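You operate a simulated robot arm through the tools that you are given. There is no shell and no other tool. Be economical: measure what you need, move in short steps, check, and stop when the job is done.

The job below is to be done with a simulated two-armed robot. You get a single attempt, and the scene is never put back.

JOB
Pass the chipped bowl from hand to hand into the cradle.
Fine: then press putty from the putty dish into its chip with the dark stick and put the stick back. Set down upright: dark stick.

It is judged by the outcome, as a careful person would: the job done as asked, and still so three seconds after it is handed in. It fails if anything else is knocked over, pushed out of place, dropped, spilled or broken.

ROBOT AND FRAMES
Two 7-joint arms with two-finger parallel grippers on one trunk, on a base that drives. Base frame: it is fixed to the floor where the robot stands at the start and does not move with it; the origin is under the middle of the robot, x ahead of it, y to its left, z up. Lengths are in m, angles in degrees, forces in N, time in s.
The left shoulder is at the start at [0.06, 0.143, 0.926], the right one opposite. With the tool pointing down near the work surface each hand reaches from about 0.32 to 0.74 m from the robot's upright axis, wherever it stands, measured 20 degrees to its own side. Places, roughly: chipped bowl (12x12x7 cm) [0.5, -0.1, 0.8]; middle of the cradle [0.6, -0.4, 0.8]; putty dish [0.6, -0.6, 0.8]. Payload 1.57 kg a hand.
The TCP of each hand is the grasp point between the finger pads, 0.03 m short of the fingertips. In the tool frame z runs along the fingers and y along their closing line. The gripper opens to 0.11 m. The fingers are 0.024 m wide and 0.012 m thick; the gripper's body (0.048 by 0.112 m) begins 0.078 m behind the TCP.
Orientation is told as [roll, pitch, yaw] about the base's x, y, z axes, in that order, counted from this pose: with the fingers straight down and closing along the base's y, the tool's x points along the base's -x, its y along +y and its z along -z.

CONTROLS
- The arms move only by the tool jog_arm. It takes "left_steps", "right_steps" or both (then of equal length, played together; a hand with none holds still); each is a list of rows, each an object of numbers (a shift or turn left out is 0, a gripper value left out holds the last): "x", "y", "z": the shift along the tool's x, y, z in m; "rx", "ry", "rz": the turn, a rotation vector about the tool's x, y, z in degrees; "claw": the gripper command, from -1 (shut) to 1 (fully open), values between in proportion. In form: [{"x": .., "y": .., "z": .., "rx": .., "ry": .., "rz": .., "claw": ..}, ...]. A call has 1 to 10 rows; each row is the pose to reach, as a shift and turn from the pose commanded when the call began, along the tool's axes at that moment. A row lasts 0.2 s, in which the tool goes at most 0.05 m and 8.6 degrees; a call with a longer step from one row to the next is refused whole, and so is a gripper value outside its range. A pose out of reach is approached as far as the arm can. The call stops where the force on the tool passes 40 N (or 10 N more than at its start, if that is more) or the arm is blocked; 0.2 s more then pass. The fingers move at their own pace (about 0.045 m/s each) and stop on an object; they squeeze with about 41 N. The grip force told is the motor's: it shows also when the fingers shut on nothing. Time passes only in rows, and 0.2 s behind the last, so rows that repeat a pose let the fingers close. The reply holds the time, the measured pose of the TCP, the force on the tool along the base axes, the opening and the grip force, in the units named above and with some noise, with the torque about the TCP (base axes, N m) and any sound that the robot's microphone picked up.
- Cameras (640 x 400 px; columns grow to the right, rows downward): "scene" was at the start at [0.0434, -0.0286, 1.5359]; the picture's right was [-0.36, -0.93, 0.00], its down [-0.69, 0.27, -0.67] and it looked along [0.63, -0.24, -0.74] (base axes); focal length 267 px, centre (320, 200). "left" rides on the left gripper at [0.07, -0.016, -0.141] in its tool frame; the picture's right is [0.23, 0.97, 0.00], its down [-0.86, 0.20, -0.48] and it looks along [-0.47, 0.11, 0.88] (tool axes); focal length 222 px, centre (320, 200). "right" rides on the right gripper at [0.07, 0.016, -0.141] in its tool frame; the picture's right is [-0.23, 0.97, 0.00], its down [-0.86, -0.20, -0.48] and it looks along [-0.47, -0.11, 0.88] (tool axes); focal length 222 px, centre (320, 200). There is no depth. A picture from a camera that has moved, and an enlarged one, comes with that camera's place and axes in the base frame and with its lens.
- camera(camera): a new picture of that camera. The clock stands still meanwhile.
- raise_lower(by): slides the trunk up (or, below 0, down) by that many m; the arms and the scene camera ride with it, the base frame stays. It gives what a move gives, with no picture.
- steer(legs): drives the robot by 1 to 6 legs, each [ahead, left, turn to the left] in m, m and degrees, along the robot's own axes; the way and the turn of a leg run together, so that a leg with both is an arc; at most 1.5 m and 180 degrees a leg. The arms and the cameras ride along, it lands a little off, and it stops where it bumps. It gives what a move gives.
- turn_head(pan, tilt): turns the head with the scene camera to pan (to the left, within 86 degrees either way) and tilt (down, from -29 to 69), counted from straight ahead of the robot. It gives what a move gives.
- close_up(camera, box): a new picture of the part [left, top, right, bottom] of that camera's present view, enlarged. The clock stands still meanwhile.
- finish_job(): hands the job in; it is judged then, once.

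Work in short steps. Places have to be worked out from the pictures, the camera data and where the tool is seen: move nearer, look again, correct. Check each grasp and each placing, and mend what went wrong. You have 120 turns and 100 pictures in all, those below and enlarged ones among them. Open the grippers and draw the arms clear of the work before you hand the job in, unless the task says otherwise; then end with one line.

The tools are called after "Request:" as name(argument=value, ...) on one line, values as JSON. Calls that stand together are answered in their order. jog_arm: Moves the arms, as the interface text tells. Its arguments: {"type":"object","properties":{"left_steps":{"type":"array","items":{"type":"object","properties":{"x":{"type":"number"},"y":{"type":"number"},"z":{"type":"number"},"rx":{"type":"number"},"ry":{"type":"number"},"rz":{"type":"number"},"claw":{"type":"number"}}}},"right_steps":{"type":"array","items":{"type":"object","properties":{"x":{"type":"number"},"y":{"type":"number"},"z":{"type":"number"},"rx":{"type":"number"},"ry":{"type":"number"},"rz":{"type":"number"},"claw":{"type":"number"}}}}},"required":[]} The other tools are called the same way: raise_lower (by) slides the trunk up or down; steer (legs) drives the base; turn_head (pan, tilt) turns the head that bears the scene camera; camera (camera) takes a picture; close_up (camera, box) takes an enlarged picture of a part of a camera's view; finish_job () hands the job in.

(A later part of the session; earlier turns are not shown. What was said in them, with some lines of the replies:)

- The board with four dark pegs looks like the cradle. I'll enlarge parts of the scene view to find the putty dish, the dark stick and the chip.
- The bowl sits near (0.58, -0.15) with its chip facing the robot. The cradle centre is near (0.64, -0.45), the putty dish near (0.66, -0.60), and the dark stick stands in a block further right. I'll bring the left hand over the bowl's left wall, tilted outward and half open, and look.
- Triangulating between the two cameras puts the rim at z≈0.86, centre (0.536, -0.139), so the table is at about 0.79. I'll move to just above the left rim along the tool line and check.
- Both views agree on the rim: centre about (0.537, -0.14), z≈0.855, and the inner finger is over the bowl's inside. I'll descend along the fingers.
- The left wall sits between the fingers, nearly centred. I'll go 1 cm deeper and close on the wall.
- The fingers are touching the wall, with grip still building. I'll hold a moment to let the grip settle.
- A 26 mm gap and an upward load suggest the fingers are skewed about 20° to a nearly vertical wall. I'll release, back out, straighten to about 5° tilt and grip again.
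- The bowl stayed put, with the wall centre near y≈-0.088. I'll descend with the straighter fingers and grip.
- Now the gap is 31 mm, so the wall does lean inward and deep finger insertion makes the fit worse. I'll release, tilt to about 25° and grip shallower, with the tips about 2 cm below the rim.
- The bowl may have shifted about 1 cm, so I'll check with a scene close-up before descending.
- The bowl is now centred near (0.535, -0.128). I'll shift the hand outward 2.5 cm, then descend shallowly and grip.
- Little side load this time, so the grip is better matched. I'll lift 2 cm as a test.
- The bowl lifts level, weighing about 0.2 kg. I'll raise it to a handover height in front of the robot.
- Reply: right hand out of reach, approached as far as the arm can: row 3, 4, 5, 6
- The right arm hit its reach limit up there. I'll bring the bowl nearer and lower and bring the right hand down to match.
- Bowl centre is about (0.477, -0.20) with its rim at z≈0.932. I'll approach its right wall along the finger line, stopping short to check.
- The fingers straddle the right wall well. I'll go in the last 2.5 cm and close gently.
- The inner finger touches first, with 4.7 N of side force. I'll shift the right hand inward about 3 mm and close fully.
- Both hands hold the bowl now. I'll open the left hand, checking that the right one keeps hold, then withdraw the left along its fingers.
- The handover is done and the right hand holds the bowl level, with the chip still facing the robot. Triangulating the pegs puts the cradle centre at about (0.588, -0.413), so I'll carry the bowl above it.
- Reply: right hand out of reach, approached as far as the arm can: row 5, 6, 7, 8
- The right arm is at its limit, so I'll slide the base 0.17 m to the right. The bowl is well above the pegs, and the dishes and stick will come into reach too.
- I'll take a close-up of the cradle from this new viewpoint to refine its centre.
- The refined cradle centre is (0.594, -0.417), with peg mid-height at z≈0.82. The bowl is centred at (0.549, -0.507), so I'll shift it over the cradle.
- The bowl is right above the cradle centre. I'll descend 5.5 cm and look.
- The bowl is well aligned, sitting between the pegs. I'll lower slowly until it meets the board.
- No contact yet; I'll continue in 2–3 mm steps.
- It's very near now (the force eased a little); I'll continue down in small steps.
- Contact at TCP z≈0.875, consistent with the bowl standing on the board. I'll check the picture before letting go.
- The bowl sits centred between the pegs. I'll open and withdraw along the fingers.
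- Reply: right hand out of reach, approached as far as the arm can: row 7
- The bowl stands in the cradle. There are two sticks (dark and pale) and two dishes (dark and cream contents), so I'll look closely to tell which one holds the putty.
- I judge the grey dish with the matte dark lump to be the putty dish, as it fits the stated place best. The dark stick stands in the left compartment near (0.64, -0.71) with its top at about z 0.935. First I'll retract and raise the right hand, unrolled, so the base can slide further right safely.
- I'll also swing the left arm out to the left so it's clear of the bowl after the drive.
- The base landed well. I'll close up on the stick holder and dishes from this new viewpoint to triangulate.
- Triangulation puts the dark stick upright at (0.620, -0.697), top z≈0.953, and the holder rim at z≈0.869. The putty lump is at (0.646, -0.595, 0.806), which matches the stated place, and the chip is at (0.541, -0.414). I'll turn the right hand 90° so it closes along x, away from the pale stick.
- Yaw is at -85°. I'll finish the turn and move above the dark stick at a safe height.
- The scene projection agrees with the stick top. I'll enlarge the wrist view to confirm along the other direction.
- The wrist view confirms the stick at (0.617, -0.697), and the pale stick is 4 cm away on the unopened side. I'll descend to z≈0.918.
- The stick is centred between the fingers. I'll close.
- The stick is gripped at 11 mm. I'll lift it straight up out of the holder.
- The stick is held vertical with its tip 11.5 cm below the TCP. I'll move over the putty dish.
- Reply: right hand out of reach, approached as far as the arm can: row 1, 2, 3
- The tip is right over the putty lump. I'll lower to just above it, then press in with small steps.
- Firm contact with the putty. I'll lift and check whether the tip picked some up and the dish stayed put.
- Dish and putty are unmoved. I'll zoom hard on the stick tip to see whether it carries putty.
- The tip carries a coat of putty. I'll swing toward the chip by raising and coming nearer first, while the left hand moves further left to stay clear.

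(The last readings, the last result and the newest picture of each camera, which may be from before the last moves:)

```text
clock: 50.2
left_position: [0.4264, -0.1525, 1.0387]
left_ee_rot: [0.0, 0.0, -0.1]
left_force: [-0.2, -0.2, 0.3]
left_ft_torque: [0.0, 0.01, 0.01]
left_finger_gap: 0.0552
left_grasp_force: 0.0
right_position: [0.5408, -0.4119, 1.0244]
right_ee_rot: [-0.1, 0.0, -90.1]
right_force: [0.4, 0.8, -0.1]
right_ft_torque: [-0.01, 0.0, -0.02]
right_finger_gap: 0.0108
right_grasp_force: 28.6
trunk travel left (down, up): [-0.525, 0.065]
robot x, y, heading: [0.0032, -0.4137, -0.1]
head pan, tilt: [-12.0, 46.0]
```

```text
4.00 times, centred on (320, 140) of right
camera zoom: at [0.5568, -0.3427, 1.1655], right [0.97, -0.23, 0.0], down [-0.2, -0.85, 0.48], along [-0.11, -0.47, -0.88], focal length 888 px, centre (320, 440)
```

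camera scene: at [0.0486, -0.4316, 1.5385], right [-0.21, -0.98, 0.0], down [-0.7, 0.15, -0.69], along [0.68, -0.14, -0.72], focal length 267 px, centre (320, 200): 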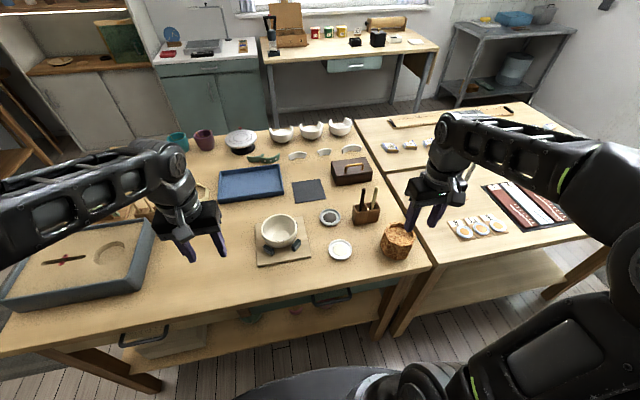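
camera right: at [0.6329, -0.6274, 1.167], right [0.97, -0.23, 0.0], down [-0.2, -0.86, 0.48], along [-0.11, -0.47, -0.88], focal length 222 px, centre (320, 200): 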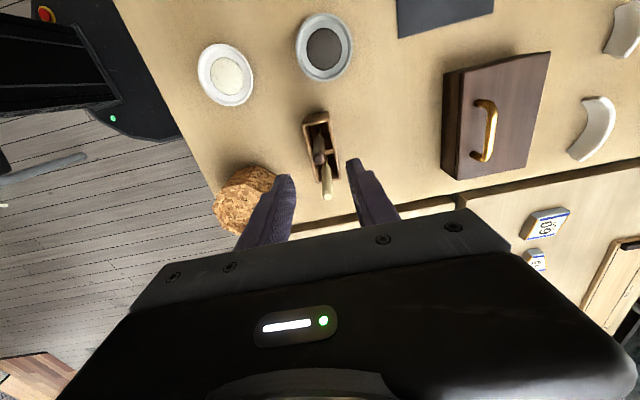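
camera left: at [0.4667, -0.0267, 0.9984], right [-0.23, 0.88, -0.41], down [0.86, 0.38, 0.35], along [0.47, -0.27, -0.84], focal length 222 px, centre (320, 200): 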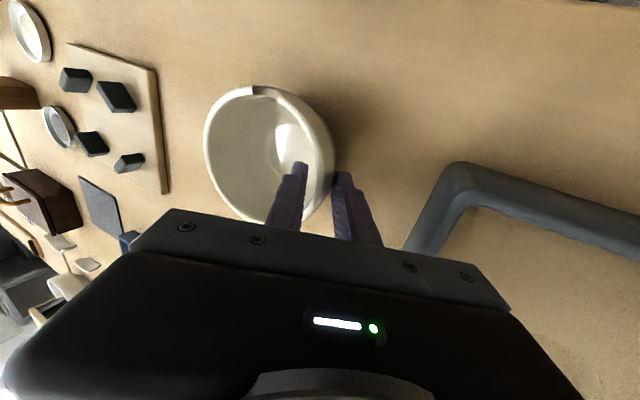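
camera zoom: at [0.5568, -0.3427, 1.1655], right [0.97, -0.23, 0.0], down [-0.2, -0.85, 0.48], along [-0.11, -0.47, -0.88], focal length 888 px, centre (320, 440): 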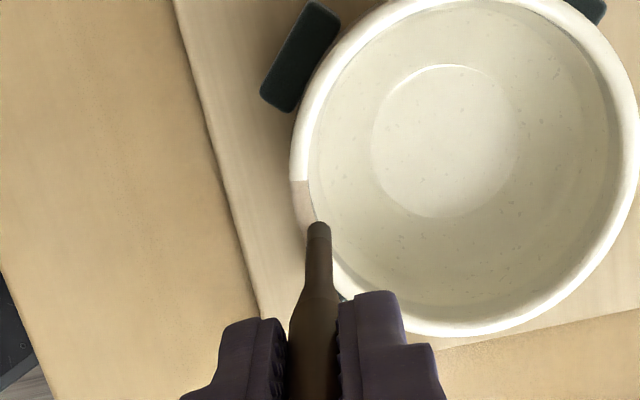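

The chip is at about (0.539, -0.415), almost under the tip. I'll lower to about 1 cm above the rim and check the alignment.

Request:
jog_arm(right_steps=[{"x": -0.003, "y": -0.002, "z": 0.012}, {"x": -0.003, "y": -0.002, "z": 0.024}, {"x": -0.003, "y": -0.002, "z": 0.032}])

Request:
close_up(camera="scene", box=[260, 220, 308, 250])

Request:
close_up(camera="right", box=[290, 110, 350, 160])

```text
clock: 51.0
left_position: [0.4248, -0.1526, 1.0389]
left_ee_rot: [0.0, 0.0, 0.0]
left_force: [0.4, -0.3, 0.3]
left_ft_torque: [0.0, 0.04, 0.0]
left_finger_gap: 0.0553
left_grasp_force: 0.1
right_position: [0.5388, -0.4174, 0.9927]
right_ee_rot: [0.0, 0.1, -90.0]
right_force: [-0.3, -0.1, 0.2]
right_ft_torque: [-0.02, -0.01, 0.0]
right_finger_gap: 0.011
right_grasp_force: 28.3
trunk travel left (down, up): [-0.525, 0.065]
robot x, y, heading: [-0.0009, -0.412, 0.1]
head pan, tilt: [-12.0, 46.0]
```

```text
13.33 times, centred on (284, 235) of scene
camera zoom: at [0.0487, -0.4315, 1.5385], right [-0.21, -0.98, 0.0], down [-0.7, 0.15, -0.69], along [0.68, -0.14, -0.72], focal length 3560 px, centre (800, -267)
```

zoom: 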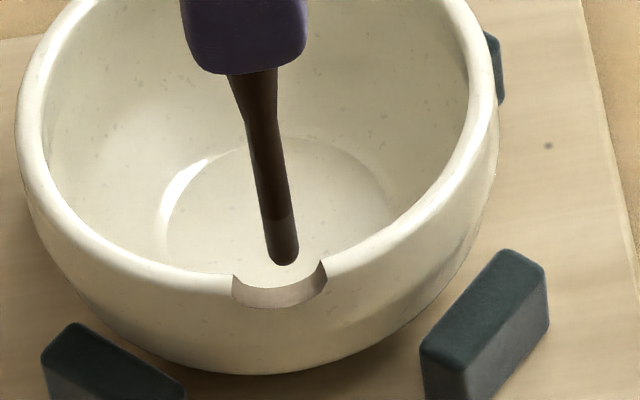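

```text
8.00 times, centred on (320, 135) of right
camera zoom: at [0.5545, -0.3471, 1.1336], right [0.97, -0.23, 0.0], down [-0.2, -0.86, 0.48], along [-0.11, -0.47, -0.88], focal length 1777 px, centre (320, 720)
```

zoom: 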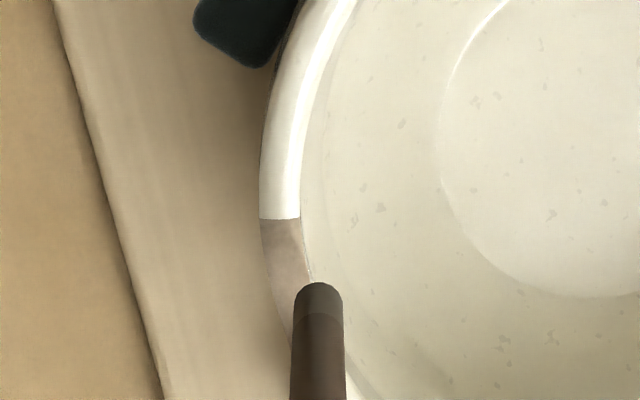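

Both views agree the tip is over the notch within 2–3 mm. I'll lower gently to touch the chip.

Request:
jog_arm(right_steps=[{"y": -0.0005, "x": 0.001, "z": 0.005}, {"y": -0.0005, "x": 0.001, "z": 0.009}, {"y": -0.0005, "x": 0.001, "z": 0.012}])

Request:
close_up(camera="scene", box=[260, 220, 308, 250])

Request:
close_up(camera="right", box=[290, 110, 350, 160])

```text
clock: 51.8
left_position: [0.4244, -0.1524, 1.0394]
left_ee_rot: [0.0, -0.1, 0.0]
left_force: [0.5, 0.1, -0.1]
left_ft_torque: [0.01, 0.0, -0.01]
left_finger_gap: 0.0548
left_grasp_force: 0.0
right_position: [0.5364, -0.4132, 0.9836]
right_ee_rot: [0.1, 0.1, -89.9]
right_force: [-10.5, 1.6, 27.3]
right_ft_torque: [0.08, 1.17, -0.01]
right_finger_gap: 0.0117
right_grasp_force: 28.7
trunk travel left (down, up): [-0.525, 0.065]
robot x, y, heading: [-0.0021, -0.4163, 0.2]
head pan, tilt: [-12.0, 46.0]
```

```text
13.33 times, centred on (284, 235) of scene
camera zoom: at [0.0448, -0.4313, 1.5389], right [-0.21, -0.98, 0.0], down [-0.7, 0.15, -0.7], along [0.68, -0.14, -0.72], focal length 3560 px, centre (800, -267)
```

zoom: 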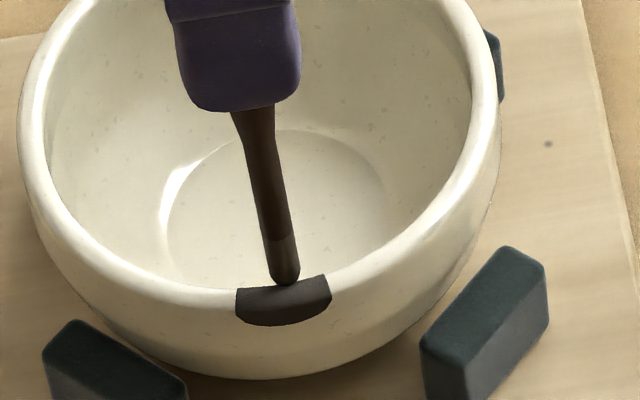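

```text
8.00 times, centred on (320, 135) of right
camera zoom: at [0.5517, -0.3448, 1.1239], right [0.97, -0.23, 0.0], down [-0.2, -0.86, 0.48], along [-0.11, -0.46, -0.88], focal length 1777 px, centre (320, 720)
```

zoom: 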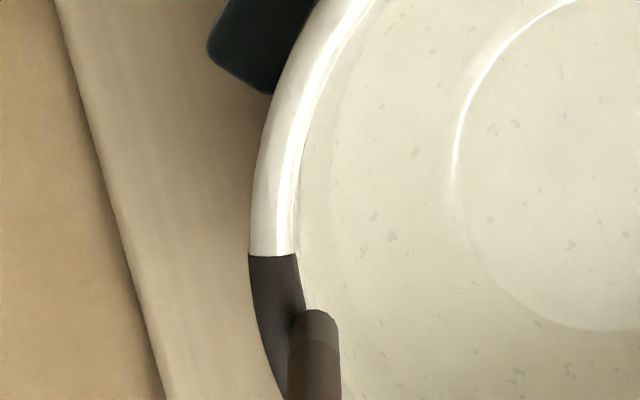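

The chip is filled flush with dark putty. I'll lift the stick straight up and check the bowl.

Request:
jog_arm(right_steps=[{"z": -0.01}, {"z": -0.03}, {"z": -0.05}])

Request:
close_up(camera="scene", box=[240, 195, 320, 245])

```text
clock: 52.6
left_position: [0.4268, -0.1516, 1.0384]
left_ee_rot: [0.0, 0.1, 0.1]
left_force: [-0.1, 0.4, -0.8]
left_ft_torque: [0.0, -0.01, -0.03]
left_finger_gap: 0.0551
left_grasp_force: 0.0
right_position: [0.5397, -0.4164, 1.0291]
right_ee_rot: [0.1, 0.0, -90.1]
right_force: [-0.6, 1.1, -0.1]
right_ft_torque: [-0.02, -0.01, -0.01]
right_finger_gap: 0.0109
right_grasp_force: 28.6
trunk travel left (down, up): [-0.525, 0.065]
robot x, y, heading: [-0.0001, -0.4114, 0.0]
head pan, tilt: [-12.0, 46.0]
```

```text
8.00 times, centred on (280, 220) of scene
camera zoom: at [0.0488, -0.4316, 1.5384], right [-0.21, -0.98, 0.0], down [-0.7, 0.15, -0.69], along [0.68, -0.14, -0.72], focal length 2136 px, centre (640, 40)
```

zoom: 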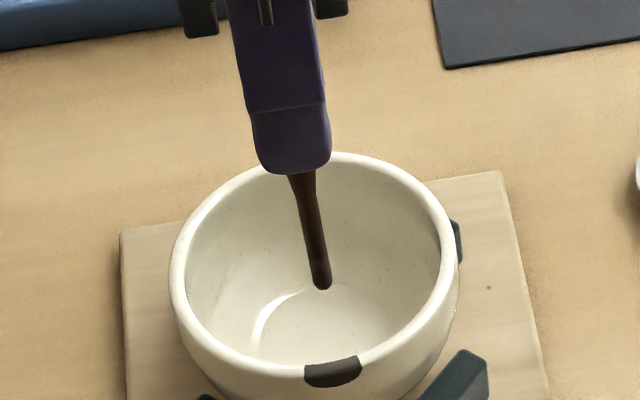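

The chip is neatly filled and the bowl sits upright. I'll carry the stick back above its holder compartment at safe height.

Request:
jog_arm(right_steps=[{"x": -0.04}, {"x": -0.08}, {"x": -0.12}, {"x": -0.155, "y": 0.015}, {"x": -0.19, "y": 0.035}, {"x": -0.22, "y": 0.053}, {"x": -0.25, "y": 0.067}, {"x": -0.28, "y": 0.0775}, {"x": -0.28, "y": 0.0775}])

Request:
close_up(camera="scene", box=[330, 170, 394, 210])

Request:
close_up(camera="right", box=[260, 90, 380, 190])

```text
clock: 54.6
left_position: [0.4256, -0.1511, 1.0382]
left_ee_rot: [0.0, 0.0, 0.0]
left_force: [0.6, 0.0, 0.4]
left_ft_torque: [0.0, 0.01, 0.0]
left_finger_gap: 0.0552
left_grasp_force: 0.1
right_position: [0.616, -0.698, 1.0317]
right_ee_rot: [0.2, 0.1, -89.9]
right_force: [0.1, -0.2, -0.1]
right_ft_torque: [0.01, 0.0, -0.01]
right_finger_gap: 0.0109
right_grasp_force: 28.1
trunk travel left (down, up): [-0.525, 0.065]
robot x, y, heading: [0.0002, -0.415, 0.1]
head pan, tilt: [-12.0, 46.0]
```

```text
10.00 times, centred on (362, 190) of scene
camera zoom: at [0.0486, -0.4315, 1.5385], right [-0.21, -0.98, 0.0], down [-0.7, 0.15, -0.69], along [0.68, -0.14, -0.72], focal length 2670 px, centre (-100, 300)
```

zoom: 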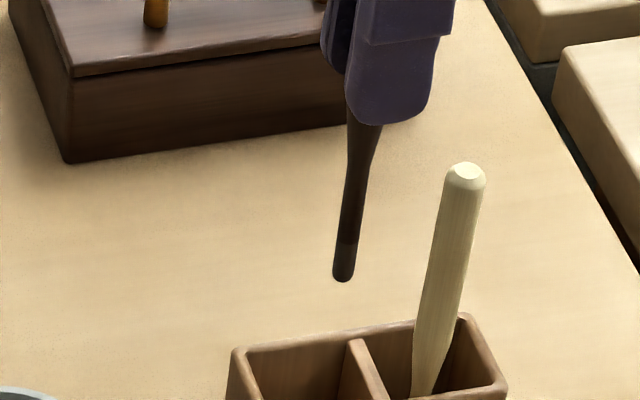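

```text
4.00 times, centred on (320, 140) of right
camera zoom: at [0.6307, -0.6281, 1.1721], right [0.97, -0.23, 0.0], down [-0.2, -0.86, 0.48], along [-0.11, -0.47, -0.88], focal length 888 px, centre (320, 440)
```

zoom: 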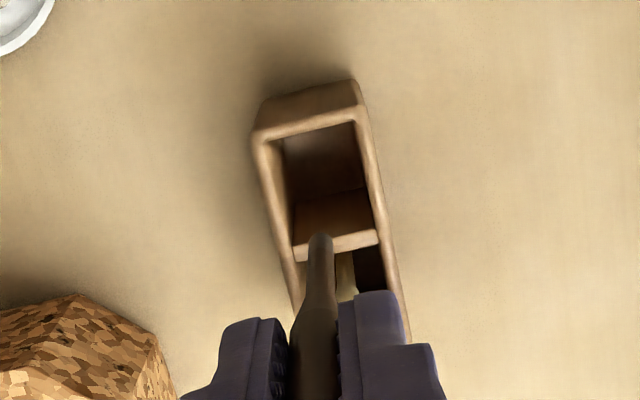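

The compartment centre projects to (0.617, -0.695), under the tip. I'll lower the stick in.

Request:
jog_arm(right_steps=[{"x": 0.0025, "y": 0.001, "z": 0.02}, {"x": 0.0025, "y": 0.001, "z": 0.045}, {"x": 0.0025, "y": 0.001, "z": 0.07}, {"x": 0.0025, "y": 0.001, "z": 0.09}, {"x": 0.0025, "y": 0.001, "z": 0.103}])

Request:
close_up(camera="scene", box=[330, 170, 394, 210])

Request:
close_up(camera="right", box=[260, 90, 380, 190])

```text
clock: 55.8
left_position: [0.4268, -0.1521, 1.0389]
left_ee_rot: [0.0, 0.0, 0.0]
left_force: [1.8, 0.0, -0.3]
left_ft_torque: [0.04, -0.02, -0.04]
left_finger_gap: 0.055
left_grasp_force: 0.1
right_position: [0.6184, -0.6923, 0.9257]
right_ee_rot: [0.0, 0.0, -90.0]
right_force: [1.0, 0.1, -0.3]
right_ft_torque: [-0.01, 0.02, 0.0]
right_finger_gap: 0.0109
right_grasp_force: 28.6
trunk travel left (down, up): [-0.525, 0.065]
robot x, y, heading: [-0.0031, -0.4144, -0.0]
head pan, tilt: [-12.0, 46.0]
```

```text
10.00 times, centred on (362, 190) of scene
camera zoom: at [0.0489, -0.4316, 1.5385], right [-0.21, -0.98, 0.0], down [-0.7, 0.15, -0.69], along [0.68, -0.14, -0.72], focal length 2670 px, centre (-100, 300)
```

zoom: 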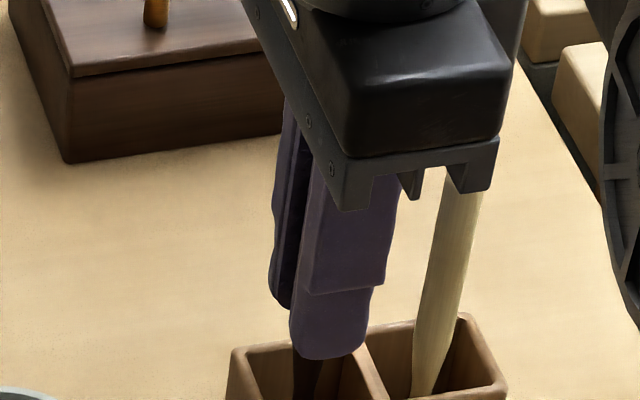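

```text
4.00 times, centred on (320, 140) of right
camera zoom: at [0.6335, -0.623, 1.0674], right [0.97, -0.23, 0.0], down [-0.2, -0.86, 0.48], along [-0.11, -0.47, -0.88], focal length 888 px, centre (320, 440)
```

zoom: 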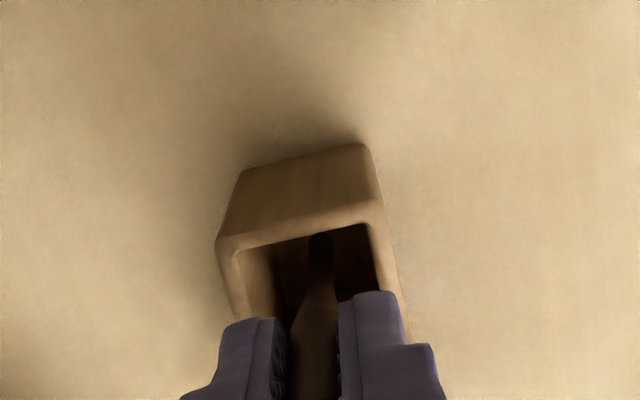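

The stick is inside the compartment. I'll lower in small steps until it touches the bottom.

Request:
jog_arm(right_steps=[{"z": 0.003}, {"z": 0.006}, {"z": 0.0085}])

```text
clock: 56.6
left_position: [0.4256, -0.1507, 1.038]
left_ee_rot: [0.0, 0.0, 0.0]
left_force: [0.3, -0.5, -0.6]
left_ft_torque: [0.04, 0.03, 0.0]
left_finger_gap: 0.0549
left_grasp_force: 0.1
right_position: [0.6182, -0.6917, 0.9178]
right_ee_rot: [0.1, 0.0, -90.0]
right_force: [0.5, -0.6, -0.2]
right_ft_torque: [-0.02, 0.0, -0.02]
right_finger_gap: 0.0109
right_grasp_force: 29.0
trunk travel left (down, up): [-0.525, 0.065]
robot x, y, heading: [0.0028, -0.4156, -0.2]
head pan, tilt: [-12.0, 46.0]
```

Request:
jog_arm(right_steps=[{"z": 0.002}, {"z": 0.004}, {"z": 0.006}])

```text
clock: 57.4
left_position: [0.4251, -0.1511, 1.0388]
left_ee_rot: [-0.1, -0.1, -0.1]
left_force: [-0.3, -0.6, -0.4]
left_ft_torque: [-0.05, -0.02, 0.04]
left_finger_gap: 0.0551
left_grasp_force: 0.1
right_position: [0.6168, -0.6921, 0.9161]
right_ee_rot: [0.4, -0.1, -89.9]
right_force: [-1.9, -0.7, 29.3]
right_ft_torque: [-0.02, 0.55, 0.03]
right_finger_gap: 0.0109
right_grasp_force: 28.7
trunk travel left (down, up): [-0.525, 0.065]
robot x, y, heading: [-0.0015, -0.4159, -0.2]
head pan, tilt: [-12.0, 46.0]
```

It's on the bottom (29 N). I'll ease off, then open gently so the stick stays upright.

Request:
jog_arm(right_steps=[{"z": -0.002}, {"z": -0.004}, {"z": -0.004, "claw": -0.6}, {"z": -0.004, "claw": -0.3}, {"z": -0.004, "claw": -0.2}, {"z": -0.004, "claw": -0.2}])

Request:
close_up(camera="right", box=[240, 90, 400, 220])

```text
clock: 58.8
left_position: [0.4258, -0.1516, 1.0384]
left_ee_rot: [-0.1, 0.0, 0.0]
left_force: [-0.1, 0.6, -0.9]
left_ft_torque: [0.01, -0.03, -0.01]
left_finger_gap: 0.055
left_grasp_force: 0.1
right_position: [0.6171, -0.693, 0.9142]
right_ee_rot: [0.0, -0.1, -90.0]
right_force: [-0.1, -1.0, 0.0]
right_ft_torque: [0.0, -0.02, 0.01]
right_finger_gap: 0.044
right_grasp_force: 0.0
trunk travel left (down, up): [-0.525, 0.065]
robot x, y, heading: [0.0005, -0.414, -0.1]
head pan, tilt: [-12.0, 46.0]
```

```text
3.08 times, centred on (320, 155) of right
camera zoom: at [0.6327, -0.6235, 1.0564], right [0.97, -0.23, 0.0], down [-0.2, -0.86, 0.48], along [-0.11, -0.47, -0.88], focal length 684 px, centre (320, 338)
```

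zoom: 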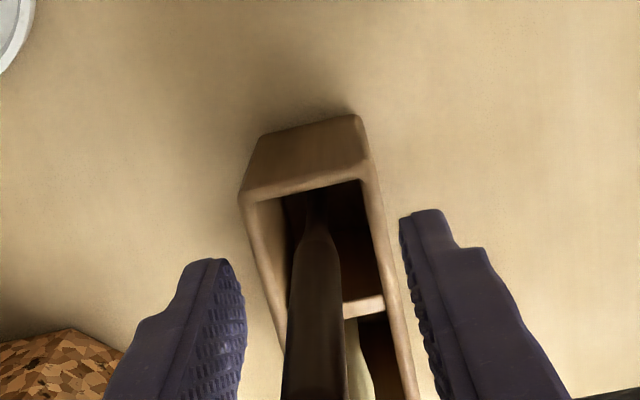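

The stick is released and stands free between the fingers. I'll raise the hand straight up.

Request:
jog_arm(right_steps=[{"z": -0.025}, {"z": -0.05}, {"z": -0.08}, {"z": -0.11}, {"z": -0.115}])

Request:
close_up(camera="scene", box=[310, 160, 390, 225])

```text
clock: 60.0
left_position: [0.426, -0.1518, 1.0384]
left_ee_rot: [0.0, 0.0, 0.1]
left_force: [0.3, 0.0, -0.1]
left_ft_torque: [0.01, 0.0, 0.02]
left_finger_gap: 0.0549
left_grasp_force: 0.0
right_position: [0.6167, -0.6935, 1.0295]
right_ee_rot: [-0.1, -0.1, -89.9]
right_force: [-0.1, 0.3, 0.2]
right_ft_torque: [-0.01, 0.04, 0.02]
right_finger_gap: 0.0441
right_grasp_force: 0.0
trunk travel left (down, up): [-0.525, 0.065]
robot x, y, heading: [0.0018, -0.4152, 0.2]
head pan, tilt: [-12.0, 46.0]
```

```text
6.15 times, centred on (350, 192) of scene
camera zoom: at [0.0488, -0.4314, 1.5385], right [-0.21, -0.98, 0.0], down [-0.7, 0.15, -0.69], along [0.68, -0.14, -0.72], focal length 1643 px, centre (135, 246)
```

zoom: 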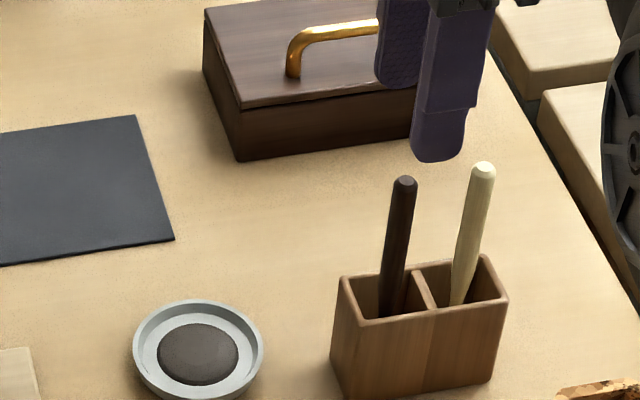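

The dark stick stands upright in its own compartment. I'll draw the right arm back clear of the work, open both grippers, and take a last look at everything.

Request:
jog_arm(right_steps=[{"y": -0.04, "z": -0.003, "claw": 0.2}, {"y": -0.08, "z": -0.005, "claw": 0.5}, {"y": -0.12, "z": -0.01, "claw": 1}, {"y": -0.16, "z": -0.01, "claw": 1}, {"y": -0.2, "z": -0.01, "claw": 1}], left_steps=[{"claw": 1}, {"claw": 1}, {"claw": 1}, {"claw": 1}, {"claw": 1}])

Request:
camera(camera="scene")

Request:
close_up(camera="scene", box=[240, 175, 400, 275])

```text
clock: 61.2
left_position: [0.4255, -0.152, 1.0396]
left_ee_rot: [0.0, -0.1, 0.1]
left_force: [0.1, -0.3, -0.8]
left_ft_torque: [0.02, -0.03, 0.0]
left_finger_gap: 0.1101
left_grasp_force: 0.0
right_position: [0.4149, -0.6924, 1.0403]
right_ee_rot: [0.0, 0.0, -90.1]
right_force: [0.1, 0.2, -0.2]
right_ft_torque: [-0.02, -0.03, 0.03]
right_finger_gap: 0.11
right_grasp_force: 0.0
trunk travel left (down, up): [-0.525, 0.065]
robot x, y, heading: [-0.0022, -0.4141, 0.1]
head pan, tilt: [-12.0, 46.0]
```

```text
22 pictures are left
camera scene: at [0.0473, -0.4319, 1.5386], right [-0.21, -0.98, 0.0], down [-0.7, 0.15, -0.7], along [0.68, -0.14, -0.72], focal length 267 px, centre (320, 200)
```

scene: 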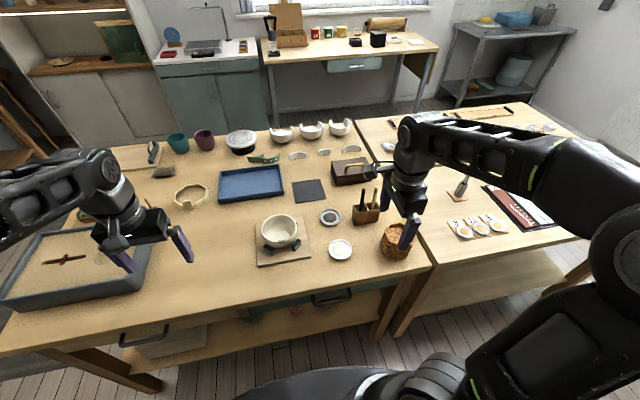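

```text
4.00 times, centred on (320, 225) of scene
camera zoom: at [0.0473, -0.4319, 1.5386], right [-0.21, -0.98, 0.0], down [-0.7, 0.15, -0.7], along [0.68, -0.14, -0.72], focal length 1068 px, centre (320, 100)
```

zoom: 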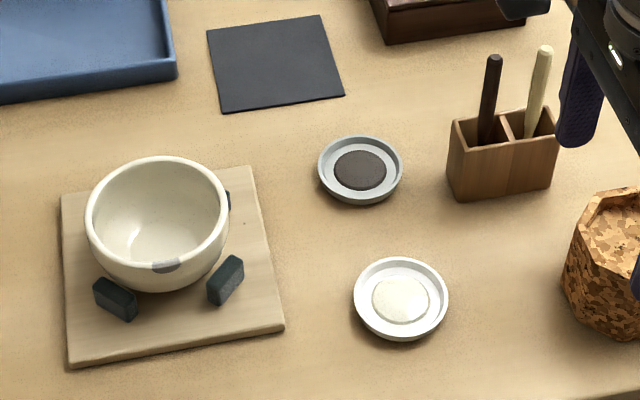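

Everything is in place: the bowl is in the cradle with its chip filled, the stick is upright in the holder, and both hands are open and clear. I'm handing it in.

Request:
finish_job()

```text
The job is handed in.
```

The chipped bowl was passed from the left hand to the right and set in the cradle, its chip is filled with the dark putty from the grey dish, and the dark stick is back upright in its holder.
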